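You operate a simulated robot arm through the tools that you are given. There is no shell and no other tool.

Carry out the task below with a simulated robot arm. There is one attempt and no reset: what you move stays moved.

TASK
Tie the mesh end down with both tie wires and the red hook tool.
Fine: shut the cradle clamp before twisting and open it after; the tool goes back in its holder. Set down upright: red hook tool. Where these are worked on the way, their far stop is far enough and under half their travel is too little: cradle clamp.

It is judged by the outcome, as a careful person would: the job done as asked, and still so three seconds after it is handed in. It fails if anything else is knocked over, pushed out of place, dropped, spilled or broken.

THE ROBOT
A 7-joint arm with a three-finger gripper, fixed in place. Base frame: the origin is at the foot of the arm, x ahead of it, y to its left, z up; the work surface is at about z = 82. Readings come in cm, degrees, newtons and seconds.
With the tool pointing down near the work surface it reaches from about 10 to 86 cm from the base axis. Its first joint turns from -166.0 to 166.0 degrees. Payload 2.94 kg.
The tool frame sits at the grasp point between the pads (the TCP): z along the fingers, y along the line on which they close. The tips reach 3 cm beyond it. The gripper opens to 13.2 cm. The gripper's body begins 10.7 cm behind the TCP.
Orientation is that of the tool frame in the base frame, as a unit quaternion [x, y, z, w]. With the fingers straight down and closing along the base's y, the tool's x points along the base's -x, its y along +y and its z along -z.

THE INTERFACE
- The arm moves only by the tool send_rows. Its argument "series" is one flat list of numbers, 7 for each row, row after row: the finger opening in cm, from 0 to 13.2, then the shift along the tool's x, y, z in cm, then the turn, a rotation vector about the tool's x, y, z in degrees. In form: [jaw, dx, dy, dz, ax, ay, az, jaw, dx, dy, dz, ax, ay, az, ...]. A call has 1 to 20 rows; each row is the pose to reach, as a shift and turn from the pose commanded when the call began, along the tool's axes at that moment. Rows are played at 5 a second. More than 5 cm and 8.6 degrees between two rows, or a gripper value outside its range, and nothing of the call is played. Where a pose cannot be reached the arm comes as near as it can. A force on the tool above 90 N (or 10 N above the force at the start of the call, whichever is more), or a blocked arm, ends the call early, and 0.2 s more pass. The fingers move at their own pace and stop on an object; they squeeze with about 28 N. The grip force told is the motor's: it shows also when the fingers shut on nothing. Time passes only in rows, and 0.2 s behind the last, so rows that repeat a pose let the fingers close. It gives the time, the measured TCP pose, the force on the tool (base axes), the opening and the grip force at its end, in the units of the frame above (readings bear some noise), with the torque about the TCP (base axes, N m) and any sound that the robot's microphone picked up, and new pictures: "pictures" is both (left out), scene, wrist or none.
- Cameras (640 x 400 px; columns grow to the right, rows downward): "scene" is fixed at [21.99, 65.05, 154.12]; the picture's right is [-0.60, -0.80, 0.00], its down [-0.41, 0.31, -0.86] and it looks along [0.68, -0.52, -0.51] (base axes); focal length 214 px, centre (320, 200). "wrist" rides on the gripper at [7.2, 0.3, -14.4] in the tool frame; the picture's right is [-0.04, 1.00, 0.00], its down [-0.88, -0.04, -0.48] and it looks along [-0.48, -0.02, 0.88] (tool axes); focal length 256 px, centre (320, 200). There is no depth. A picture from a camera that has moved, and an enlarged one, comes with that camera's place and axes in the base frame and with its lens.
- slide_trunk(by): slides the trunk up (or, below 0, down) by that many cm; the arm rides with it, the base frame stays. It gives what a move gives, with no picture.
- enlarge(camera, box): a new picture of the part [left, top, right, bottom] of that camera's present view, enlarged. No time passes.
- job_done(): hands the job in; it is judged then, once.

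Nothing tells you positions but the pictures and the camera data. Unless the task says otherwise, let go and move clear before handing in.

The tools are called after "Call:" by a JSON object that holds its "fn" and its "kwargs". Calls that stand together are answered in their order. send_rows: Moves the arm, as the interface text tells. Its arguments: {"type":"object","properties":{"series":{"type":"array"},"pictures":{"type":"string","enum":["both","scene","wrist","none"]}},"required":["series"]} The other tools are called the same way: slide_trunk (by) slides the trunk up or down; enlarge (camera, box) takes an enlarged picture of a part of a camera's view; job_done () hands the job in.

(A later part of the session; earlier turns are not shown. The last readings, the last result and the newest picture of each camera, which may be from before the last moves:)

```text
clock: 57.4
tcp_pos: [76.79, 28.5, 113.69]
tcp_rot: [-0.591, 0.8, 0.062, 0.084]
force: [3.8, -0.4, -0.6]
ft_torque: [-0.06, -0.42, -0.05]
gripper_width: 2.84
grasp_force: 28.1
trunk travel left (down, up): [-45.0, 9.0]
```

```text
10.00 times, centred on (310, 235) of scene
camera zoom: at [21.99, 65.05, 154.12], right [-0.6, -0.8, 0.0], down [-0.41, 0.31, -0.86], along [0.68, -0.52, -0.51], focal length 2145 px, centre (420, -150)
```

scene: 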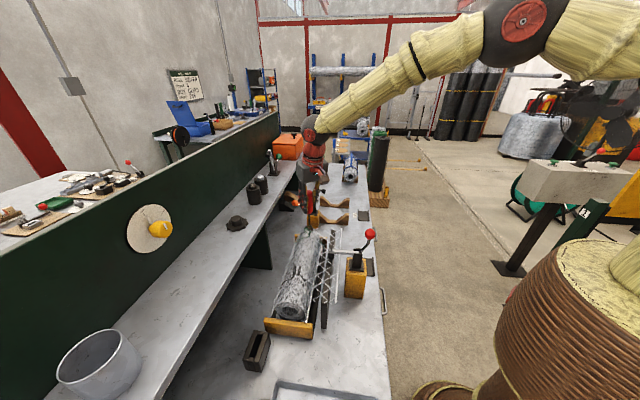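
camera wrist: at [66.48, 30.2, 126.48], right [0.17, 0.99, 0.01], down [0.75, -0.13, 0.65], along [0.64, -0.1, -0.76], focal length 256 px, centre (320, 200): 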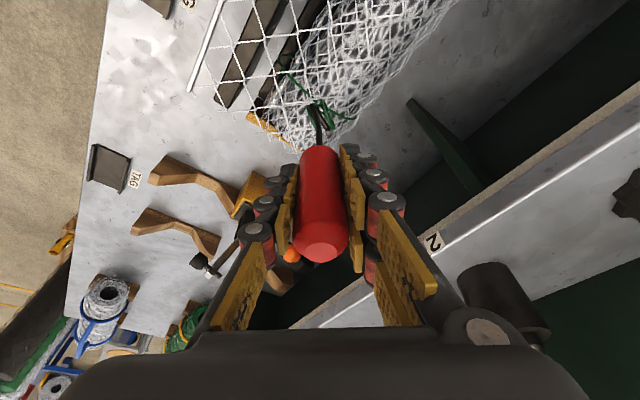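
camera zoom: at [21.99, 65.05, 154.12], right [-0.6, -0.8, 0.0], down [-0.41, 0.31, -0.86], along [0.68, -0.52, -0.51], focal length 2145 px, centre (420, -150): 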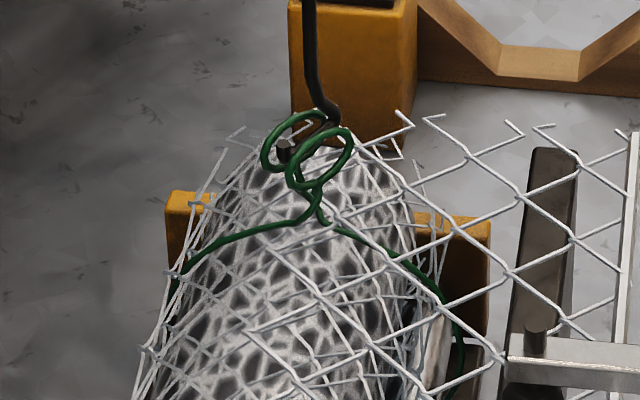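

Call:
{"fn": "send_rows", "kwargs": {"series": [1, -0.04, -0.14, 0.0, -1.66, 0, -7.82, 1, -0.07, -0.17, 0.01, -3.33, 0, -15.65, 1, -0.1, -0.19, 0.016, -4.99, 0, -23.47, 1, -0.13, -0.2, 0.023, -6.66, 0, -31.3, 1, -0.16, -0.21, 0.03, -8.32, 0, -39.12, 1, -0.16, -0.21, 0.03, -8.32, 0, -39.12], "pictures": "none"}}

Call:
{"fn": "enlarge", "kwargs": {"camera": "wrist", "box": [280, 80, 360, 140]}}

Call:
{"fn": "enlarge", "kwargs": {"camera": "scene", "box": [290, 215, 330, 255]}}

```text
clock: 58.8
tcp_pos: [77.03, 28.66, 113.55]
tcp_rot: [0.829, -0.55, -0.087, -0.058]
force: [0.6, 0.5, -0.2]
ft_torque: [0.06, -0.01, -0.03]
gripper_width: 2.83
grasp_force: 28.2
trunk travel left (down, up): [-45.0, 9.0]
```

```text
6.67 times, centred on (320, 110) of wrist
camera zoom: at [80.65, 19.19, 126.22], right [-0.94, -0.35, 0.01], down [-0.26, 0.72, 0.65], along [-0.23, 0.6, -0.76], focal length 1707 px, centre (320, 800)
```

zoom: 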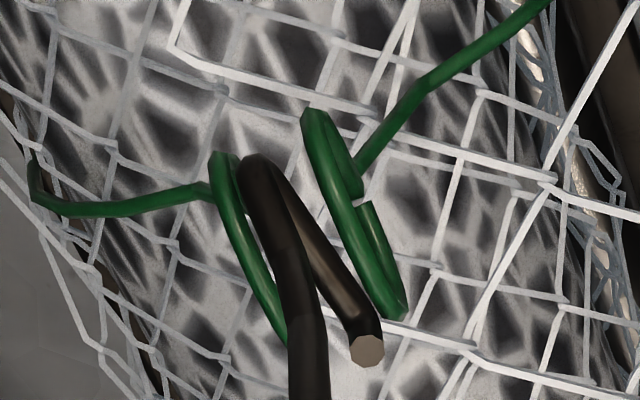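

```text
10.00 times, centred on (310, 235) of scene
camera zoom: at [21.99, 65.05, 154.12], right [-0.6, -0.8, 0.0], down [-0.41, 0.31, -0.86], along [0.68, -0.52, -0.51], focal length 2145 px, centre (420, -150)
```

zoom: 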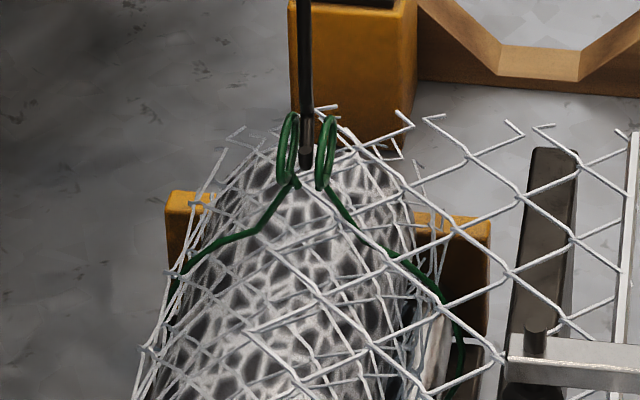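

This is an important finding. At this stop the green legs are uncrossed and splayed, while at the start they were crossed in a twisted neck. So I have been untwisting both wires to their zero stop, and the tightening direction is clockwise from above. I'll now turn the green pair clockwise.

Call:
{"fn": "send_rows", "kwargs": {"series": [1, 0.026, 0.04, -0.006, 1.66, 0, 7.82, 1, 0.046, 0.083, -0.01, 3.33, 0, 15.65, 1, 0.061, 0.128, -0.013, 4.99, 0, 23.47, 1, 0.068, 0.175, -0.015, 6.66, 0, 31.3, 1, 0.07, 0.223, -0.015, 8.32, 0, 39.12, 1, 0.066, 0.27, -0.014, 9.98, 0, 46.94, 1, 0.054, 0.316, -0.011, 11.65, 0, 54.77, 1, 0.036, 0.361, -0.008, 13.31, 0, 62.59, 1, 0.013, 0.402, -0.003, 14.98, 0, 70.42, 1, -0.016, 0.439, 0.003, 16.64, 0, 78.24, 1, -0.05, 0.473, 0.011, 18.3, 0, 86.06, 1, -0.087, 0.5, 0.019, 19.97, 0, 93.89, 1, -0.129, 0.523, 0.027, 21.63, 0, 101.71, 1, -0.173, 0.539, 0.037, 23.3, 0, 109.54, 1, -0.218, 0.549, 0.046, 24.96, 0, 117.36, 1, -0.218, 0.549, 0.046, 24.96, 0, 117.36]}}

Call:
{"fn": "enlarge", "kwargs": {"camera": "wrist", "box": [280, 80, 360, 140]}}

Call:
{"fn": "enlarge", "kwargs": {"camera": "scene", "box": [290, 215, 330, 255]}}

```text
clock: 62.2
tcp_pos: [76.29, 28.71, 113.71]
tcp_rot: [0.063, 0.993, -0.006, 0.103]
force: [-1.4, 1.2, -1.6]
ft_torque: [0.2, 0.2, 0.02]
gripper_width: 2.78
grasp_force: 27.9
trunk travel left (down, up): [-45.0, 9.0]
camera wrist: at [66.49, 30.12, 126.21], right [0.17, 0.99, 0.01], down [0.75, -0.13, 0.65], along [0.64, -0.1, -0.76], focal length 256 px, centre (320, 200)
```

scene: 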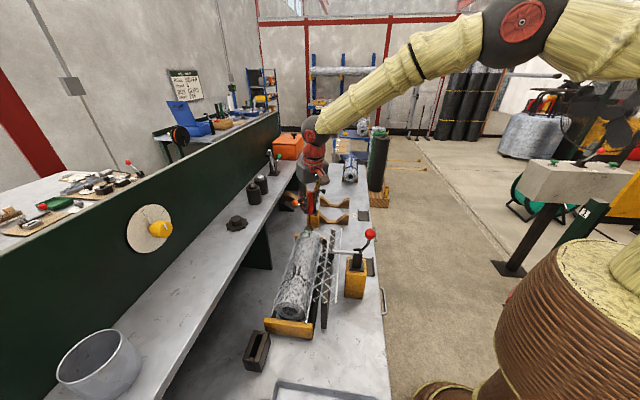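
wrist: 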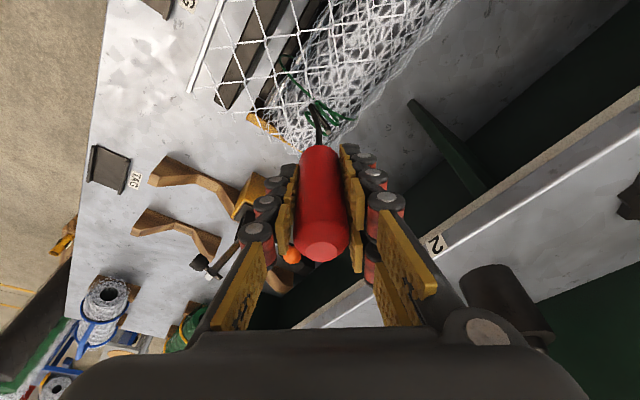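

```text
6.67 times, centred on (320, 110) of wrist
camera zoom: at [66.49, 30.12, 126.21], right [0.17, 0.99, 0.01], down [0.75, -0.13, 0.65], along [0.64, -0.1, -0.76], focal length 1707 px, centre (320, 800)
```

zoom: 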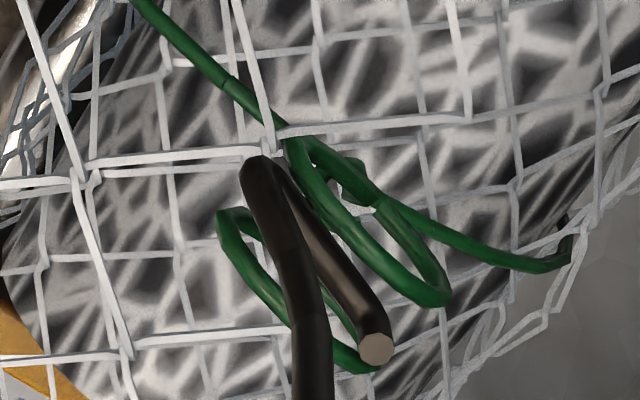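

```text
10.00 times, centred on (310, 235) of scene
camera zoom: at [21.99, 65.05, 154.12], right [-0.6, -0.8, 0.0], down [-0.41, 0.31, -0.86], along [0.68, -0.52, -0.51], focal length 2145 px, centre (420, -150)
```

zoom: 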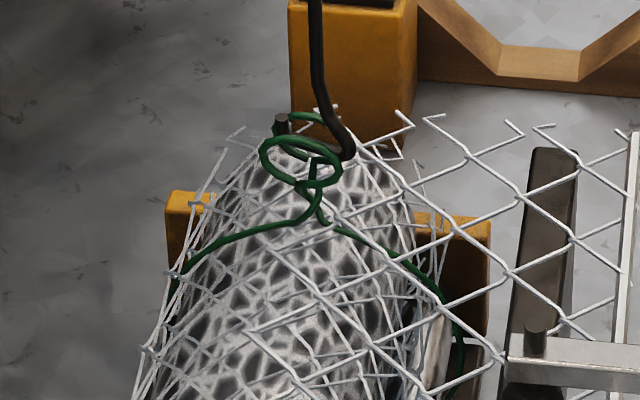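

Call:
{"fn": "send_rows", "kwargs": {"series": [1, 0.026, 0.04, -0.006, 1.66, 0, 7.82, 1, 0.046, 0.083, -0.01, 3.33, 0, 15.65, 1, 0.061, 0.128, -0.013, 4.99, 0, 23.47, 1, 0.068, 0.175, -0.015, 6.66, 0, 31.3, 1, 0.07, 0.223, -0.015, 8.32, 0, 39.12, 1, 0.066, 0.27, -0.014, 9.98, 0, 46.94, 1, 0.054, 0.316, -0.011, 11.65, 0, 54.77, 1, 0.036, 0.361, -0.008, 13.31, 0, 62.59, 1, 0.013, 0.402, -0.003, 14.98, 0, 70.42, 1, 0.013, 0.402, -0.003, 14.98, 0, 70.42], "pictures": "wrist"}}

Call:
{"fn": "enlarge", "kwargs": {"camera": "wrist", "box": [280, 80, 360, 140]}}

Call:
{"fn": "enlarge", "kwargs": {"camera": "scene", "box": [290, 215, 330, 255]}}

```text
clock: 64.4
tcp_pos: [76.47, 28.95, 113.56]
tcp_rot: [0.635, 0.766, -0.067, 0.08]
force: [0.6, 2.8, -2.2]
ft_torque: [0.4, -0.21, 0.1]
gripper_width: 2.8
grasp_force: 27.5
trunk travel left (down, up): [-45.0, 9.0]
camera wrist: at [74.96, 38.88, 126.14], right [0.99, 0.14, 0.01], down [0.1, -0.75, 0.65], along [0.1, -0.64, -0.76], focal length 256 px, centre (320, 200)
```

wrist: 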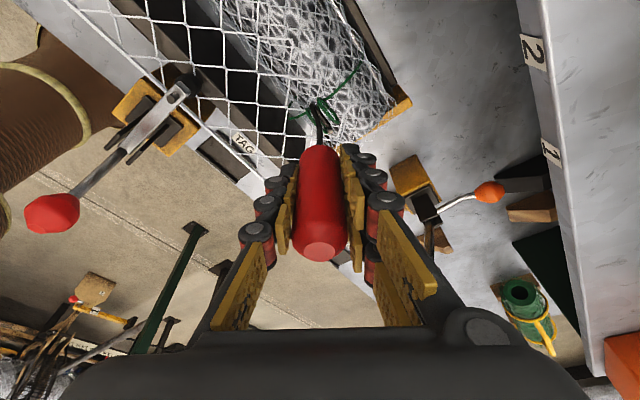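

```text
6.67 times, centred on (320, 110) of wrist
camera zoom: at [74.96, 38.88, 126.14], right [0.99, 0.14, 0.01], down [0.1, -0.75, 0.65], along [0.1, -0.64, -0.76], focal length 1707 px, centre (320, 800)
```

zoom: 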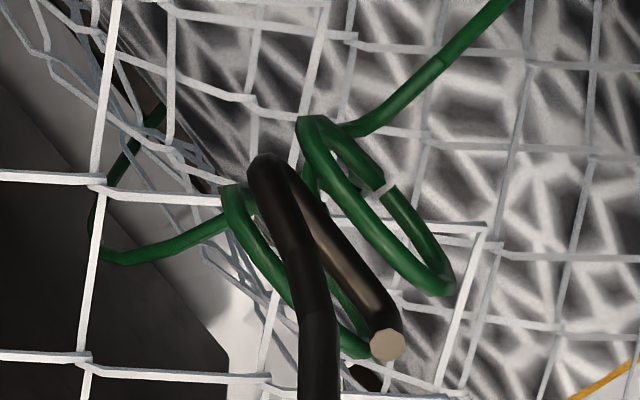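

```text
10.00 times, centred on (310, 235) of scene
camera zoom: at [21.99, 65.05, 154.12], right [-0.6, -0.8, 0.0], down [-0.41, 0.31, -0.86], along [0.68, -0.52, -0.51], focal length 2145 px, centre (420, -150)
```

zoom: 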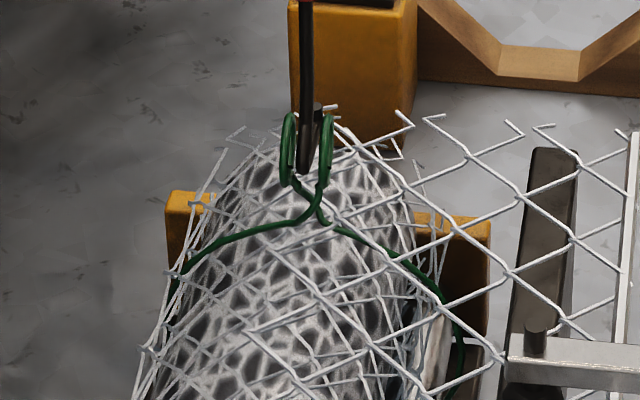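

Call:
{"fn": "send_rows", "kwargs": {"series": [1, 0.026, 0.04, -0.006, 1.66, 0, 7.82, 1, 0.046, 0.083, -0.01, 3.33, 0, 15.65, 1, 0.061, 0.128, -0.013, 4.99, 0, 23.47, 1, 0.068, 0.175, -0.015, 6.66, 0, 31.3, 1, 0.07, 0.223, -0.015, 8.32, 0, 39.12, 1, 0.07, 0.223, -0.015, 8.32, 0, 39.12]}}

Call:
{"fn": "enlarge", "kwargs": {"camera": "wrist", "box": [280, 80, 360, 140]}}

Call:
{"fn": "enlarge", "kwargs": {"camera": "scene", "box": [290, 215, 330, 255]}}

```text
clock: 65.8
tcp_pos: [76.64, 29.05, 113.66]
tcp_rot: [0.858, 0.502, -0.092, 0.053]
force: [3.5, 0.3, -1.5]
ft_torque: [0.06, -0.38, 0.06]
gripper_width: 2.79
grasp_force: 28.3
trunk travel left (down, up): [-45.0, 9.0]
camera wrist: at [81.87, 37.67, 126.16], right [0.85, -0.53, 0.01], down [-0.4, -0.64, 0.65], along [-0.34, -0.56, -0.76], focal length 256 px, centre (320, 200)
```

scene: 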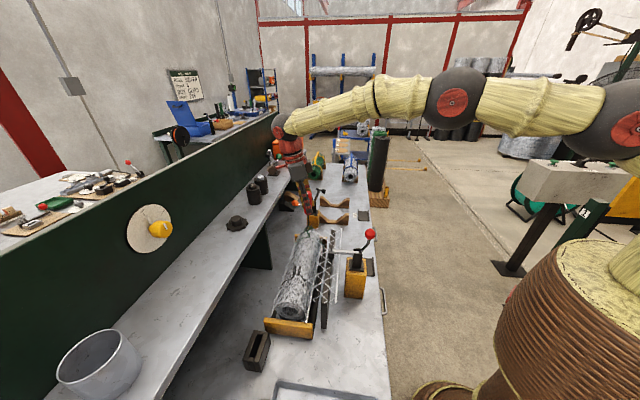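
wrist: 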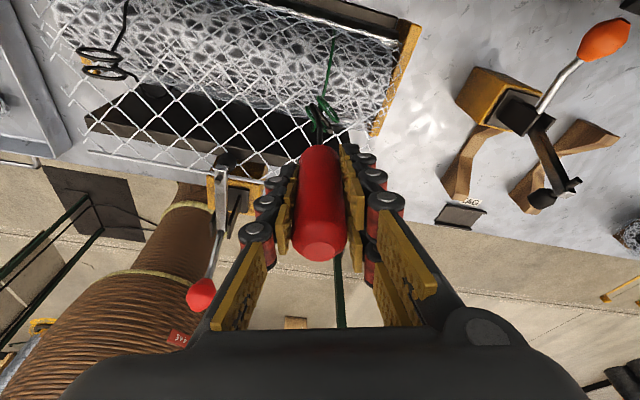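

```text
6.67 times, centred on (320, 110) of wrist
camera zoom: at [81.87, 37.67, 126.16], right [0.85, -0.53, 0.01], down [-0.4, -0.64, 0.65], along [-0.34, -0.56, -0.76], focal length 1707 px, centre (320, 800)
```

zoom: 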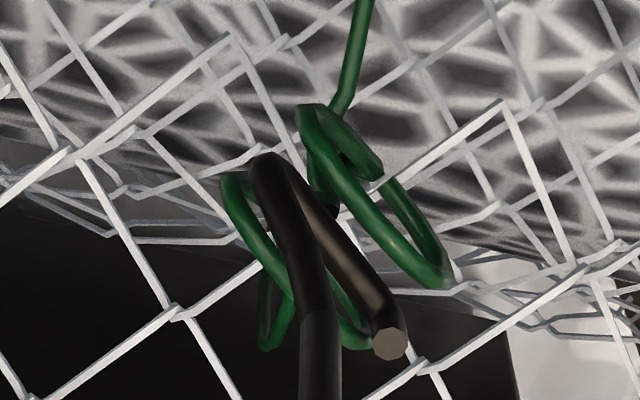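

```text
10.00 times, centred on (310, 235) of scene
camera zoom: at [21.99, 65.05, 154.12], right [-0.6, -0.8, 0.0], down [-0.41, 0.31, -0.86], along [0.68, -0.52, -0.51], focal length 2145 px, centre (420, -150)
```

zoom: 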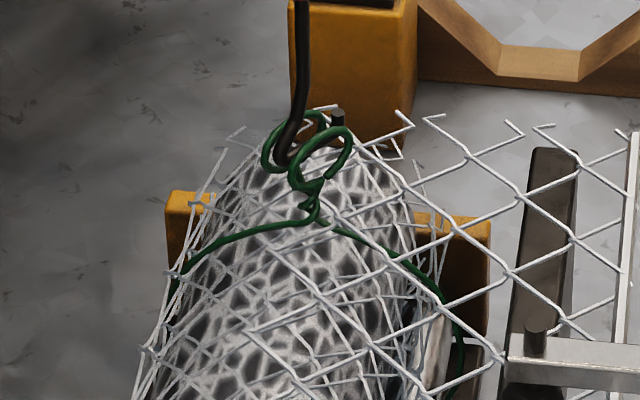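

Call:
{"fn": "send_rows", "kwargs": {"series": [1, 0.026, 0.04, -0.006, 1.66, 0, 7.82, 1, 0.046, 0.083, -0.01, 3.33, 0, 15.65, 1, 0.061, 0.128, -0.013, 4.99, 0, 23.47, 1, 0.068, 0.175, -0.015, 6.66, 0, 31.3, 1, 0.07, 0.223, -0.015, 8.32, 0, 39.12, 1, 0.07, 0.223, -0.015, 8.32, 0, 39.12]}}

Call:
{"fn": "enlarge", "kwargs": {"camera": "wrist", "box": [280, 80, 360, 140]}}

Call:
{"fn": "enlarge", "kwargs": {"camera": "scene", "box": [290, 215, 330, 255]}}

```text
clock: 67.2
tcp_pos: [76.79, 29.18, 113.65]
tcp_rot: [0.954, 0.281, -0.101, 0.03]
force: [2.6, -0.7, 0.0]
ft_torque: [-0.1, -0.31, 0.08]
gripper_width: 2.78
grasp_force: 28.1
out of reach, approached as far as the arm can: row 4, 5, 6
trunk travel left (down, up): [-45.0, 9.0]
camera wrist: at [85.47, 34.24, 126.19], right [0.51, -0.86, 0.01], down [-0.66, -0.38, 0.65], along [-0.56, -0.33, -0.76], focal length 256 px, centre (320, 200)
```

scene: 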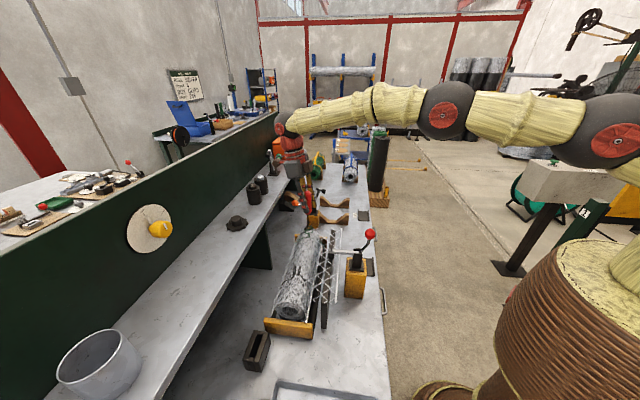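
wrist: 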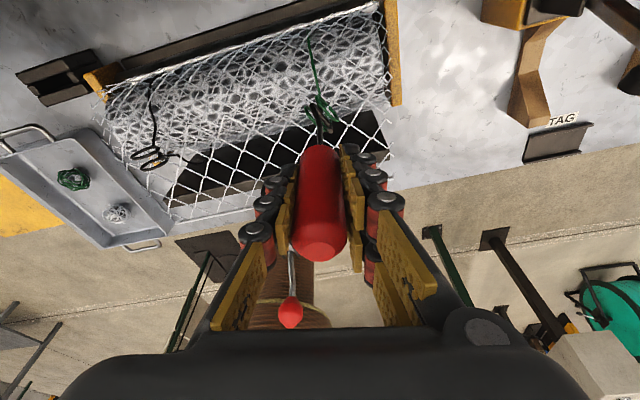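

```text
6.67 times, centred on (320, 110) of wrist
camera zoom: at [85.47, 34.24, 126.19], right [0.51, -0.86, 0.01], down [-0.66, -0.38, 0.65], along [-0.56, -0.33, -0.76], focal length 1707 px, centre (320, 800)
```

zoom: 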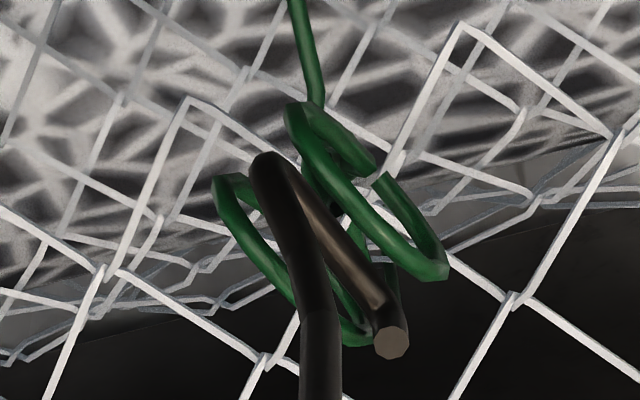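

```text
10.00 times, centred on (310, 235) of scene
camera zoom: at [21.99, 65.05, 154.12], right [-0.6, -0.8, 0.0], down [-0.41, 0.31, -0.86], along [0.68, -0.52, -0.51], focal length 2145 px, centre (420, -150)
```

zoom: 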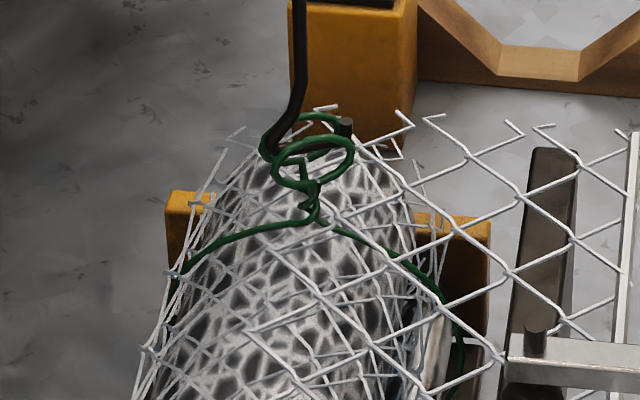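

The neck is now visibly twisting tighter in this direction. The wrist has reached its turning limit, so I'll work in half-turn strokes: centre the bar, lift out, turn back 180°, re-insert and twist again. First a small back-turn to centre the bar in the slot.

Call:
{"fn": "send_rows", "kwargs": {"series": [1, -0.034, -0.035, 0.007, -1.66, 0, -7.82, 1, -0.034, -0.035, 0.007, -1.66, 0, -7.82], "pictures": "none"}}

Call:
{"fn": "enlarge", "kwargs": {"camera": "wrist", "box": [280, 80, 360, 140]}}

```text
clock: 67.8
tcp_pos: [76.95, 29.03, 113.79]
tcp_rot: [0.932, 0.347, -0.1, 0.036]
force: [-0.4, 0.1, -1.8]
ft_torque: [0.01, -0.02, -0.03]
gripper_width: 2.8
grasp_force: 27.8
trunk travel left (down, up): [-45.0, 9.0]
```

```text
6.67 times, centred on (320, 110) of wrist
camera zoom: at [84.66, 35.37, 126.17], right [0.62, -0.78, 0.01], down [-0.6, -0.47, 0.65], along [-0.5, -0.41, -0.76], focal length 1707 px, centre (320, 800)
```

zoom: 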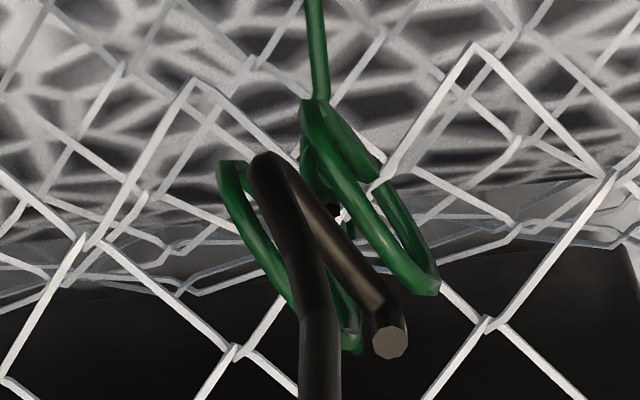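

Call:
{"fn": "send_rows", "kwargs": {"series": [1, -0.019, -0.021, 0.004, -0.94, 0, -4.4, 1, -0.038, -0.039, 0.008, -1.87, 0, -8.8, 1, -0.558, -0.039, -2.437, -1.87, 0, -8.8, 1, -1.078, -0.039, -4.882, -1.87, 0, -8.8, 1, -1.119, -0.07, -4.873, -3.62, 0, -17.02, 1, -1.164, -0.095, -4.864, -5.37, 0, -25.23, 1, -1.212, -0.112, -4.853, -7.11, 0, -33.45, 1, -1.262, -0.122, -4.843, -8.86, 0, -41.66, 1, -1.313, -0.125, -4.832, -10.61, 0, -49.88, 1, -1.363, -0.12, -4.821, -12.36, 0, -58.09, 1, -1.413, -0.107, -4.811, -14.1, 0, -66.31, 1, -1.46, -0.087, -4.801, -15.85, 0, -74.52, 1, -1.503, -0.06, -4.791, -17.6, 0, -82.74, 1, -1.542, -0.028, -4.783, -19.34, 0, -90.95, 1, -1.577, 0.011, -4.776, -21.09, 0, -99.17, 1, -1.605, 0.054, -4.77, -22.84, 0, -107.38, 1, -1.627, 0.101, -4.765, -24.59, 0, -115.6, 1, -1.642, 0.15, -4.762, -26.33, 0, -123.81, 1, -1.65, 0.202, -4.76, -28.08, 0, -132.03], "pictures": "scene"}}

Call:
{"fn": "enlarge", "kwargs": {"camera": "scene", "box": [290, 215, 330, 255]}}

```text
clock: 71.8
tcp_pos: [76.52, 28.54, 118.73]
tcp_rot: [0.035, 0.994, -0.004, 0.105]
force: [0.4, -0.1, -1.2]
ft_torque: [0.0, 0.03, -0.03]
gripper_width: 2.8
grasp_force: 28.0
trunk travel left (down, up): [-45.0, 9.0]
```

scene: 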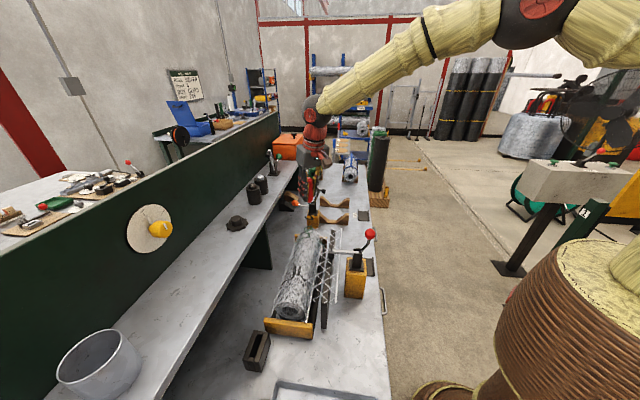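

```text
10.00 times, centred on (310, 235) of scene
camera zoom: at [21.99, 65.05, 154.12], right [-0.6, -0.8, 0.0], down [-0.41, 0.31, -0.86], along [0.68, -0.52, -0.51], focal length 2145 px, centre (420, -150)
```

zoom: 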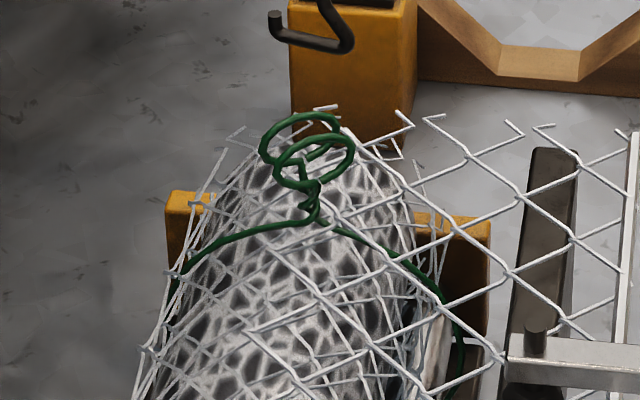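

Call:
{"fn": "send_rows", "kwargs": {"series": [1, -0.032, -0.034, 0.007, -1.6, 0, -7.53, 1, -0.069, -0.063, 0.015, -3.2, 0, -15.06, 1, -0.11, -0.088, 0.023, -4.8, 0, -22.59, 1, -0.153, -0.106, 0.032, -6.43, 0, -30.22, 1, -0.198, -0.118, 0.042, -8.03, 0, -37.75, 1, -0.245, -0.124, 0.052, -9.63, 0, -45.28, 1, -0.29, -0.124, 0.062, -11.23, 0, -52.81, 1, -0.29, -0.124, 0.062, -11.23, 0, -52.81], "pictures": "none"}}

Call:
{"fn": "enlarge", "kwargs": {"camera": "wrist", "box": [270, 70, 370, 145]}}

```text
clock: 73.6
tcp_pos: [76.82, 28.51, 118.73]
tcp_rot: [-0.42, 0.901, 0.045, 0.095]
force: [-0.4, 0.3, -1.4]
ft_torque: [-0.04, -0.04, 0.02]
gripper_width: 2.77
grasp_force: 28.4
trunk travel left (down, up): [-45.0, 9.0]
```

```text
5.33 times, centred on (320, 108) of wrist
camera zoom: at [70.1, 20.87, 131.22], right [-0.74, 0.68, 0.01], down [0.52, 0.56, 0.65], along [0.43, 0.48, -0.76], focal length 1365 px, centre (320, 693)
```

zoom: 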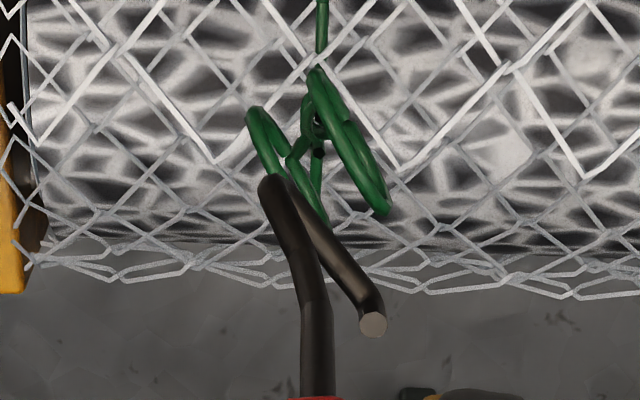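

Call:
{"fn": "send_rows", "kwargs": {"series": [1, 0.026, 0.035, -0.005, 1.46, 0, 6.85, 1, 0.442, 0.035, 1.951, 1.46, 0, 6.85, 1, 0.775, 0.035, 3.516, 1.46, 0, 6.85, 1, 0.9, 0.035, 4.1, 1.46, 0, 6.85, 1, 1.004, 0.035, 4.59, 1.46, 0, 6.85, 1, 1.087, 0.035, 4.98, 1.46, 0, 6.85, 1, 1.087, 0.035, 4.98, 1.46, 0, 6.85], "pictures": "none"}}

Call:
{"fn": "enlarge", "kwargs": {"camera": "wrist", "box": [280, 80, 360, 140]}}

Call:
{"fn": "enlarge", "kwargs": {"camera": "scene", "box": [290, 215, 330, 255]}}

```text
clock: 75.2
tcp_pos: [76.67, 28.36, 113.67]
tcp_rot: [-0.363, 0.926, 0.037, 0.097]
force: [0.4, 0.3, -1.3]
ft_torque: [0.0, 0.01, 0.0]
gripper_width: 2.77
grasp_force: 28.8
trunk travel left (down, up): [-45.0, 9.0]
```

```text
6.67 times, centred on (320, 110) of wrist
camera zoom: at [69.18, 21.71, 126.07], right [-0.65, 0.76, 0.01], down [0.58, 0.49, 0.65], along [0.49, 0.43, -0.76], focal length 1707 px, centre (320, 800)
```

zoom: 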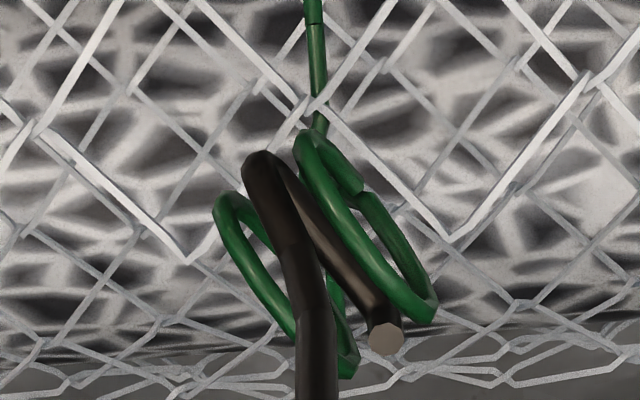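

```text
10.00 times, centred on (310, 235) of scene
camera zoom: at [21.99, 65.05, 154.12], right [-0.6, -0.8, 0.0], down [-0.41, 0.31, -0.86], along [0.68, -0.52, -0.51], focal length 2145 px, centre (420, -150)
```

zoom: 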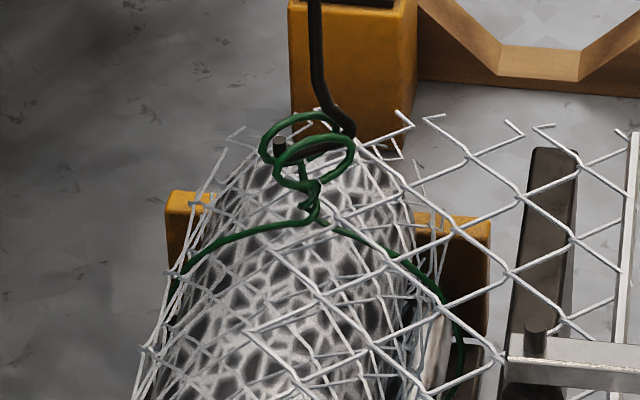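

Re-inserted cleanly. Second clockwise stroke.

Call:
{"fn": "send_rows", "kwargs": {"series": [1, 0.026, 0.04, -0.006, 1.66, 0, 7.82, 1, 0.046, 0.083, -0.01, 3.33, 0, 15.65, 1, 0.061, 0.128, -0.013, 4.99, 0, 23.47, 1, 0.068, 0.175, -0.015, 6.66, 0, 31.3, 1, 0.07, 0.223, -0.015, 8.32, 0, 39.12, 1, 0.066, 0.27, -0.014, 9.98, 0, 46.94, 1, 0.054, 0.316, -0.011, 11.65, 0, 54.77, 1, 0.036, 0.361, -0.008, 13.31, 0, 62.59, 1, 0.013, 0.402, -0.003, 14.98, 0, 70.42, 1, -0.016, 0.439, 0.003, 16.64, 0, 78.24, 1, -0.05, 0.473, 0.011, 18.3, 0, 86.06, 1, -0.087, 0.5, 0.019, 19.97, 0, 93.89, 1, -0.129, 0.523, 0.027, 21.63, 0, 101.71, 1, -0.173, 0.539, 0.037, 23.3, 0, 109.54, 1, -0.218, 0.549, 0.046, 24.96, 0, 117.36, 1, -0.265, 0.552, 0.056, 26.62, 0, 125.18, 1, -0.311, 0.549, 0.066, 28.29, 0, 133.01], "pictures": "scene"}}

Call:
{"fn": "enlarge", "kwargs": {"camera": "wrist", "box": [280, 80, 360, 140]}}

Call:
{"fn": "enlarge", "kwargs": {"camera": "scene", "box": [290, 215, 330, 255]}}

```text
clock: 78.8
tcp_pos: [76.72, 28.97, 113.62]
tcp_rot: [0.723, 0.683, -0.075, 0.072]
force: [3.9, 4.7, -2.0]
ft_torque: [0.58, -0.36, 0.1]
gripper_width: 2.78
grasp_force: 27.6
trunk travel left (down, up): [-45.0, 9.0]
```

scene: 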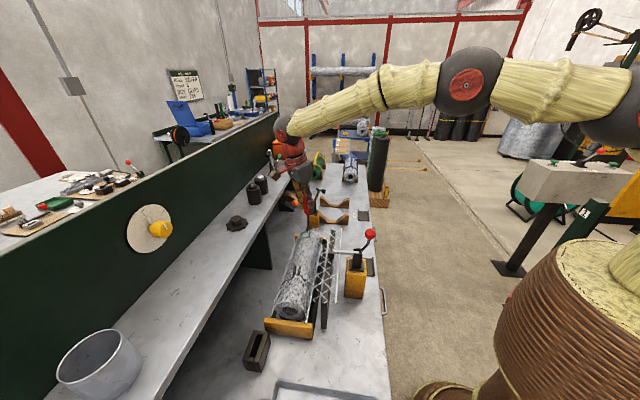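

```text
6.67 times, centred on (320, 110) of wrist
camera zoom: at [77.61, 38.97, 126.07], right [0.99, -0.1, 0.01], down [-0.08, -0.76, 0.65], along [-0.06, -0.65, -0.76], focal length 1707 px, centre (320, 800)
```

zoom: 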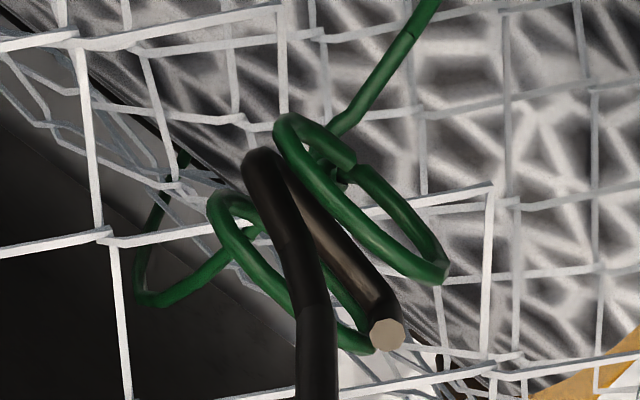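

```text
10.00 times, centred on (310, 235) of scene
camera zoom: at [21.99, 65.05, 154.12], right [-0.6, -0.8, 0.0], down [-0.41, 0.31, -0.86], along [0.68, -0.52, -0.51], focal length 2145 px, centre (420, -150)
```

zoom: 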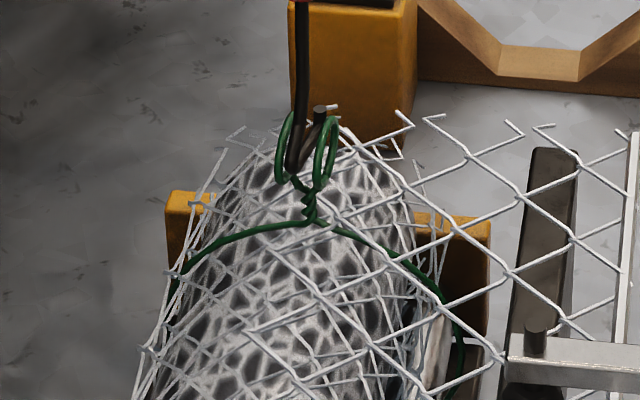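

Call:
{"fn": "send_rows", "kwargs": {"series": [1, 0.12, 0.14, -0.02, 1.66, 0, 7.82, 1, 0.15, 0.18, -0.03, 3.33, 0, 15.65, 1, 0.165, 0.23, -0.035, 4.99, 0, 23.47, 1, 0.17, 0.275, -0.036, 6.66, 0, 31.3, 1, 0.175, 0.323, -0.037, 8.32, 0, 39.12, 1, 0.17, 0.37, -0.036, 9.98, 0, 46.94, 1, 0.17, 0.37, -0.036, 9.98, 0, 46.94], "pictures": "none"}}

Call:
{"fn": "enlarge", "kwargs": {"camera": "wrist", "box": [280, 80, 360, 140]}}

Call:
{"fn": "enlarge", "kwargs": {"camera": "scene", "box": [290, 215, 330, 255]}}

```text
clock: 80.4
tcp_pos: [76.98, 29.09, 113.54]
tcp_rot: [0.938, 0.329, -0.099, 0.035]
force: [-3.1, 0.3, -1.6]
ft_torque: [0.02, 0.35, 0.08]
gripper_width: 2.78
grasp_force: 27.7
trunk travel left (down, up): [-45.0, 9.0]
```

```text
6.67 times, centred on (320, 110) of wrist
camera zoom: at [85.02, 35.15, 126.08], right [0.59, -0.81, 0.01], down [-0.62, -0.45, 0.65], along [-0.52, -0.39, -0.76], focal length 1707 px, centre (320, 800)
```

zoom: 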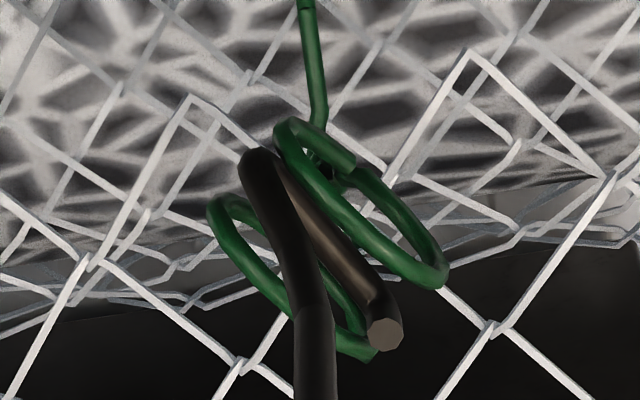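

```text
10.00 times, centred on (310, 235) of scene
camera zoom: at [21.99, 65.05, 154.12], right [-0.6, -0.8, 0.0], down [-0.41, 0.31, -0.86], along [0.68, -0.52, -0.51], focal length 2145 px, centre (420, -150)
```

zoom: 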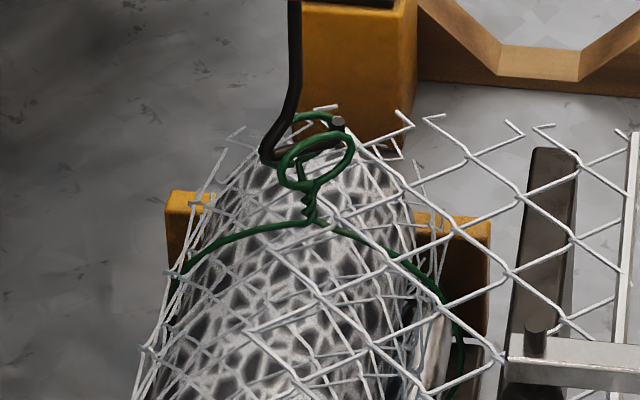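

The neck is winding up nicely, about one full turn from zero, and torque is still only 0.1 N·m. Lifting out and going back half a turn for the next stroke.

Call:
{"fn": "send_rows", "kwargs": {"series": [1, -0.025, -0.034, 0.005, -1.39, 0, -6.55, 1, -0.053, -0.064, 0.011, -2.79, 0, -13.11, 1, -0.085, -0.091, 0.018, -4.16, 0, -19.56, 1, -0.605, -0.091, -2.427, -4.16, 0, -19.56, 1, -1.125, -0.091, -4.872, -4.16, 0, -19.56, 1, -1.168, -0.119, -4.863, -5.91, 0, -27.78, 1, -1.216, -0.14, -4.853, -7.65, 0, -35.99, 1, -1.265, -0.154, -4.842, -9.4, 0, -44.21, 1, -1.317, -0.16, -4.831, -11.15, 0, -52.42, 1, -1.368, -0.159, -4.82, -12.9, 0, -60.64, 1, -1.419, -0.15, -4.809, -14.64, 0, -68.85, 1, -1.468, -0.133, -4.799, -16.39, 0, -77.07, 1, -1.515, -0.109, -4.789, -18.14, 0, -85.28, 1, -1.557, -0.079, -4.78, -19.88, 0, -93.5, 1, -1.594, -0.043, -4.772, -21.63, 0, -101.71, 1, -1.626, -0.001, -4.765, -23.38, 0, -109.93, 1, -1.652, 0.045, -4.76, -25.13, 0, -118.14, 1, -1.67, 0.094, -4.756, -26.87, 0, -126.36, 1, -1.682, 0.145, -4.753, -28.62, 0, -134.57], "pictures": "none"}}

Call:
{"fn": "enlarge", "kwargs": {"camera": "scene", "box": [290, 215, 330, 255]}}

```text
clock: 84.4
tcp_pos: [76.55, 28.59, 118.63]
tcp_rot: [0.031, 0.994, -0.003, 0.104]
force: [0.0, -0.3, -1.3]
ft_torque: [-0.01, -0.01, 0.04]
gripper_width: 2.77
grasp_force: 28.0
trunk travel left (down, up): [-45.0, 9.0]
```

```text
10.00 times, centred on (310, 235) of scene
camera zoom: at [21.99, 65.05, 154.12], right [-0.6, -0.8, 0.0], down [-0.41, 0.31, -0.86], along [0.68, -0.52, -0.51], focal length 2145 px, centre (420, -150)
```

zoom: 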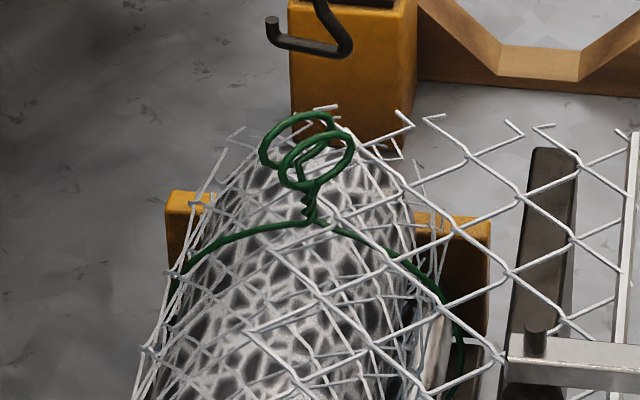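

Call:
{"fn": "send_rows", "kwargs": {"series": [1, -0.028, -0.038, 0.006, -1.56, 0, -7.34, 1, -0.061, -0.071, 0.013, -3.12, 0, -14.67, 1, -0.097, -0.1, 0.021, -4.68, 0, -22.01, 1, -0.137, -0.123, 0.029, -6.24, 0, -29.34, 1, -0.18, -0.141, 0.038, -7.8, 0, -36.68, 1, -0.224, -0.154, 0.048, -9.36, 0, -44.01, 1, -0.27, -0.16, 0.057, -10.92, 0, -51.35, 1, -0.316, -0.16, 0.067, -12.48, 0, -58.68, 1, -0.316, -0.16, 0.067, -12.48, 0, -58.68], "pictures": "none"}}

Call:
{"fn": "enlarge", "kwargs": {"camera": "wrist", "box": [270, 70, 370, 145]}}

```text
clock: 86.4
tcp_pos: [76.8, 28.46, 118.56]
tcp_rot: [-0.47, 0.876, 0.049, 0.092]
force: [-0.5, 0.3, -1.5]
ft_torque: [0.0, 0.03, -0.02]
gripper_width: 2.76
grasp_force: 27.8
trunk travel left (down, up): [-45.0, 9.0]
```

```text
5.33 times, centred on (320, 108) of wrist
camera zoom: at [71.06, 20.2, 131.13], right [-0.81, 0.59, 0.01], down [0.45, 0.61, 0.65], along [0.37, 0.53, -0.76], focal length 1365 px, centre (320, 693)
```

zoom: 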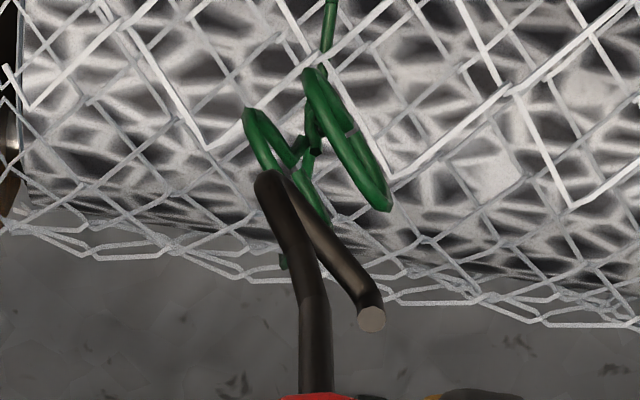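

Call:
{"fn": "send_rows", "kwargs": {"series": [1, 0.026, 0.035, -0.005, 1.46, 0, 6.85, 1, 0.442, 0.035, 1.951, 1.46, 0, 6.85, 1, 0.754, 0.035, 3.418, 1.46, 0, 6.85, 1, 0.879, 0.035, 4.005, 1.46, 0, 6.85, 1, 0.983, 0.035, 4.494, 1.46, 0, 6.85, 1, 1.056, 0.035, 4.836, 1.46, 0, 6.85, 1, 1.071, 0.084, 4.832, 3.12, 0, 14.67, 1, 1.083, 0.133, 4.83, 4.78, 0, 22.49, 1, 1.089, 0.183, 4.828, 6.45, 0, 30.32, 1, 1.088, 0.233, 4.829, 8.11, 0, 38.14, 1, 1.08, 0.283, 4.83, 9.78, 0, 45.97, 1, 1.065, 0.331, 4.834, 11.44, 0, 53.79, 1, 1.044, 0.377, 4.838, 13.1, 0, 61.61, 1, 1.017, 0.419, 4.844, 14.77, 0, 69.44, 1, 0.985, 0.456, 4.851, 16.43, 0, 77.26, 1, 0.947, 0.489, 4.859, 18.1, 0, 85.09, 1, 0.906, 0.516, 4.867, 19.76, 0, 92.91, 1, 0.861, 0.537, 4.877, 21.42, 0, 100.73, 1, 0.814, 0.552, 4.887, 23.09, 0, 108.56, 1, 0.765, 0.559, 4.897, 24.75, 0, 116.38], "pictures": "none"}}

Call:
{"fn": "enlarge", "kwargs": {"camera": "wrist", "box": [280, 80, 360, 140]}}

Call:
{"fn": "enlarge", "kwargs": {"camera": "scene", "box": [290, 215, 330, 255]}}

```text
clock: 90.6
tcp_pos: [76.45, 29.06, 113.58]
tcp_rot: [0.517, 0.85, -0.055, 0.09]
force: [-1.4, -0.3, -2.4]
ft_torque: [-0.04, 0.18, 0.06]
gripper_width: 2.77
grasp_force: 27.8
trunk travel left (down, up): [-45.0, 9.0]
```

```text
6.67 times, centred on (320, 110) of wrist
camera zoom: at [72.2, 38.04, 126.15], right [0.91, 0.42, 0.01], down [0.32, -0.69, 0.65], along [0.28, -0.58, -0.76], focal length 1707 px, centre (320, 800)
```

zoom: 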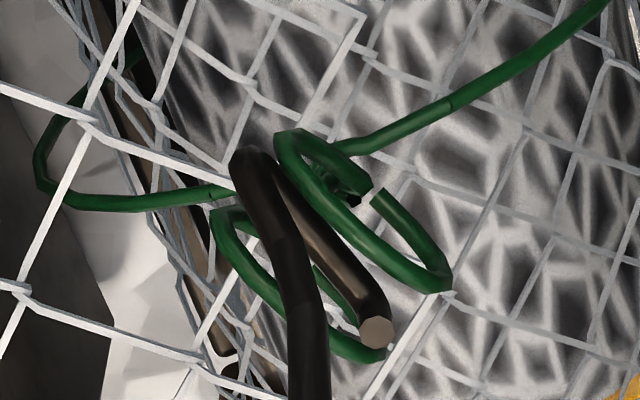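

```text
10.00 times, centred on (310, 235) of scene
camera zoom: at [21.99, 65.05, 154.12], right [-0.6, -0.8, 0.0], down [-0.41, 0.31, -0.86], along [0.68, -0.52, -0.51], focal length 2145 px, centre (420, -150)
```

zoom: 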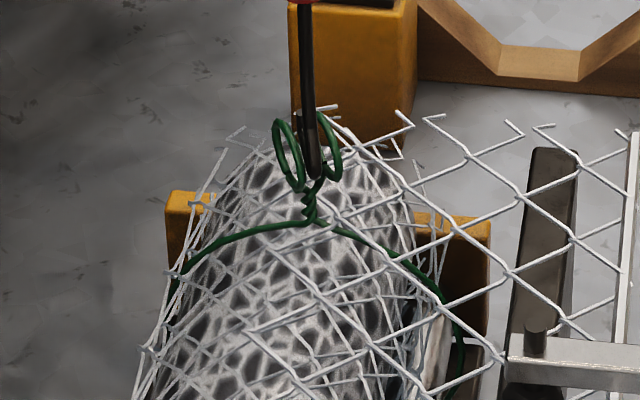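

Call:
{"fn": "send_rows", "kwargs": {"series": [1, 0.024, 0.044, -0.005, 1.66, 0, 7.82, 1, 0.043, 0.09, -0.009, 3.33, 0, 15.65, 1, 0.054, 0.139, -0.012, 4.99, 0, 23.47, 1, 0.059, 0.189, -0.013, 6.66, 0, 31.3, 1, 0.057, 0.24, -0.012, 8.32, 0, 39.12, 1, 0.048, 0.289, -0.01, 9.98, 0, 46.94, 1, 0.033, 0.337, -0.007, 11.65, 0, 54.77, 1, 0.011, 0.382, -0.002, 13.31, 0, 62.59, 1, -0.017, 0.424, 0.004, 14.98, 0, 70.42, 1, -0.05, 0.461, 0.011, 16.64, 0, 78.24, 1, -0.05, 0.461, 0.011, 16.64, 0, 78.24], "pictures": "none"}}

Call:
{"fn": "enlarge", "kwargs": {"camera": "wrist", "box": [280, 80, 360, 140]}}

Call:
{"fn": "enlarge", "kwargs": {"camera": "scene", "box": [290, 215, 330, 255]}}

```text
clock: 93.0
tcp_pos: [77.09, 29.15, 113.55]
tcp_rot: [0.942, 0.319, -0.099, 0.034]
force: [0.9, 0.5, -0.5]
ft_torque: [0.06, -0.16, 0.03]
gripper_width: 2.81
grasp_force: 28.6
trunk travel left (down, up): [-45.0, 9.0]
```

```text
6.67 times, centred on (320, 110) of wrist
camera zoom: at [85.2, 34.94, 126.08], right [0.57, -0.82, 0.01], down [-0.63, -0.43, 0.65], along [-0.53, -0.38, -0.76], focal length 1707 px, centre (320, 800)
```

zoom: 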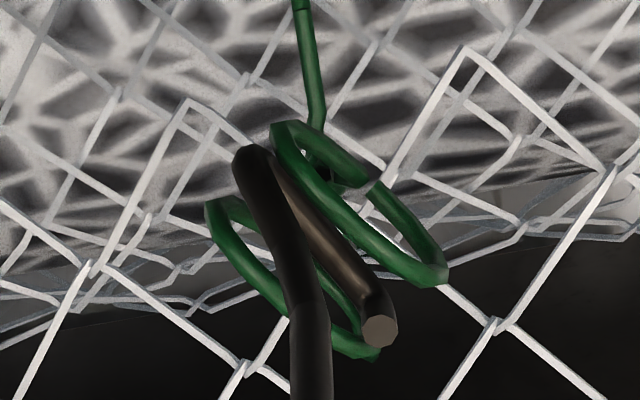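

```text
10.00 times, centred on (310, 235) of scene
camera zoom: at [21.99, 65.05, 154.12], right [-0.6, -0.8, 0.0], down [-0.41, 0.31, -0.86], along [0.68, -0.52, -0.51], focal length 2145 px, centre (420, -150)
```

zoom: 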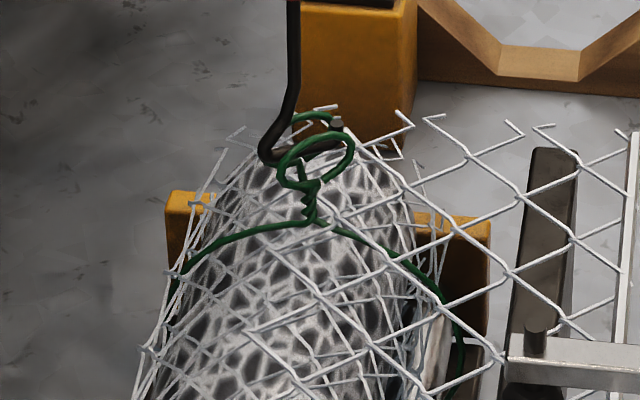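

Call:
{"fn": "send_rows", "kwargs": {"series": [1, -0.02, -0.028, 0.004, -1.14, 0, -5.38, 1, -0.043, -0.054, 0.009, -2.29, 0, -10.76, 1, -0.563, -0.054, -2.436, -2.29, 0, -10.76, 1, -1.083, -0.054, -4.881, -2.29, 0, -10.76, 1, -1.122, -0.088, -4.873, -4.04, 0, -18.97, 1, -1.165, -0.117, -4.863, -5.78, 0, -27.19, 1, -1.212, -0.139, -4.853, -7.53, 0, -35.4, 1, -1.262, -0.153, -4.843, -9.28, 0, -43.62, 1, -1.313, -0.16, -4.832, -11.02, 0, -51.83, 1, -1.365, -0.159, -4.821, -12.77, 0, -60.05, 1, -1.416, -0.151, -4.81, -14.52, 0, -68.26, 1, -1.465, -0.135, -4.8, -16.27, 0, -76.48, 1, -1.511, -0.111, -4.79, -18.01, 0, -84.69, 1, -1.554, -0.082, -4.781, -19.76, 0, -92.91, 1, -1.592, -0.046, -4.773, -21.51, 0, -101.13, 1, -1.624, -0.004, -4.766, -23.25, 0, -109.34, 1, -1.65, 0.041, -4.76, -25.0, 0, -117.56, 1, -1.669, 0.09, -4.756, -26.75, 0, -125.77, 1, -1.681, 0.142, -4.754, -28.5, 0, -133.99, 1, -1.686, 0.194, -4.753, -30.24, 0, -142.2], "pictures": "none"}}

Call:
{"fn": "send_rows", "kwargs": {"series": [1, -0.028, -0.038, 0.006, -1.58, 0, -7.43, 1, -0.062, -0.072, 0.013, -3.16, 0, -14.87, 1, -0.099, -0.101, 0.021, -4.74, 0, -22.3, 1, -0.139, -0.124, 0.03, -6.32, 0, -29.73, 1, -0.183, -0.142, 0.039, -7.9, 0, -37.16, 1, -0.228, -0.154, 0.048, -9.48, 0, -44.6, 1, -0.228, -0.154, 0.048, -9.48, 0, -44.6], "pictures": "none"}}

Call:
{"fn": "enlarge", "kwargs": {"camera": "wrist", "box": [270, 70, 370, 145]}}

Call:
{"fn": "enlarge", "kwargs": {"camera": "scene", "box": [290, 215, 330, 255]}}

```text
clock: 97.2
tcp_pos: [76.62, 28.59, 118.64]
tcp_rot: [-0.027, 0.994, 0.003, 0.105]
force: [0.1, -1.1, -1.0]
ft_torque: [-0.01, -0.01, 0.0]
gripper_width: 2.78
grasp_force: 27.8
trunk travel left (down, up): [-45.0, 9.0]
```

```text
clock: 98.8
tcp_pos: [76.81, 28.5, 118.67]
tcp_rot: [-0.409, 0.907, 0.044, 0.095]
force: [0.1, -0.3, -1.4]
ft_torque: [0.02, 0.02, 0.0]
gripper_width: 2.8
grasp_force: 27.8
trunk travel left (down, up): [-45.0, 9.0]
```

```text
5.33 times, centred on (320, 108) of wrist
camera zoom: at [69.96, 21.09, 131.15], right [-0.72, 0.69, 0.01], down [0.53, 0.54, 0.65], along [0.44, 0.47, -0.76], focal length 1365 px, centre (320, 693)
```

zoom: 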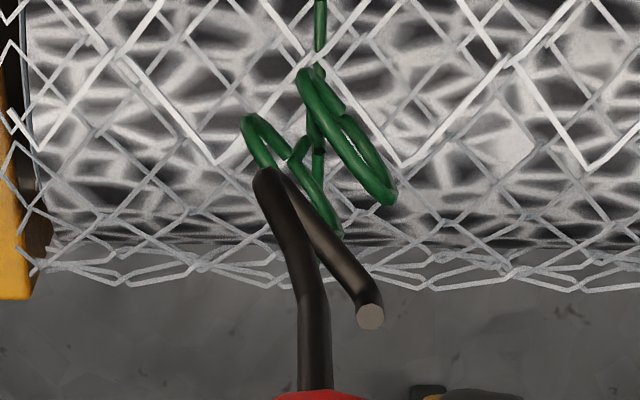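

```text
10.00 times, centred on (310, 235) of scene
camera zoom: at [21.99, 65.05, 154.12], right [-0.6, -0.8, 0.0], down [-0.41, 0.31, -0.86], along [0.68, -0.52, -0.51], focal length 2145 px, centre (420, -150)
```

zoom: 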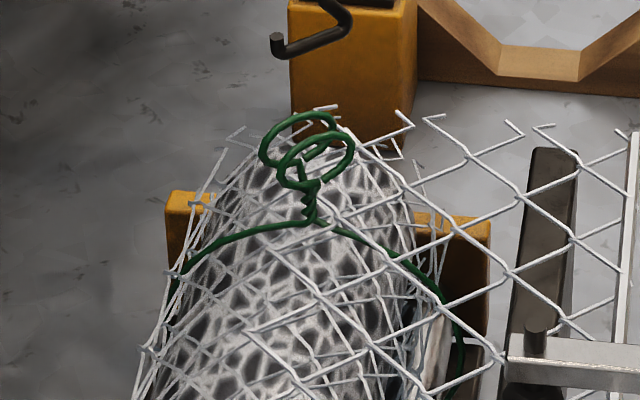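

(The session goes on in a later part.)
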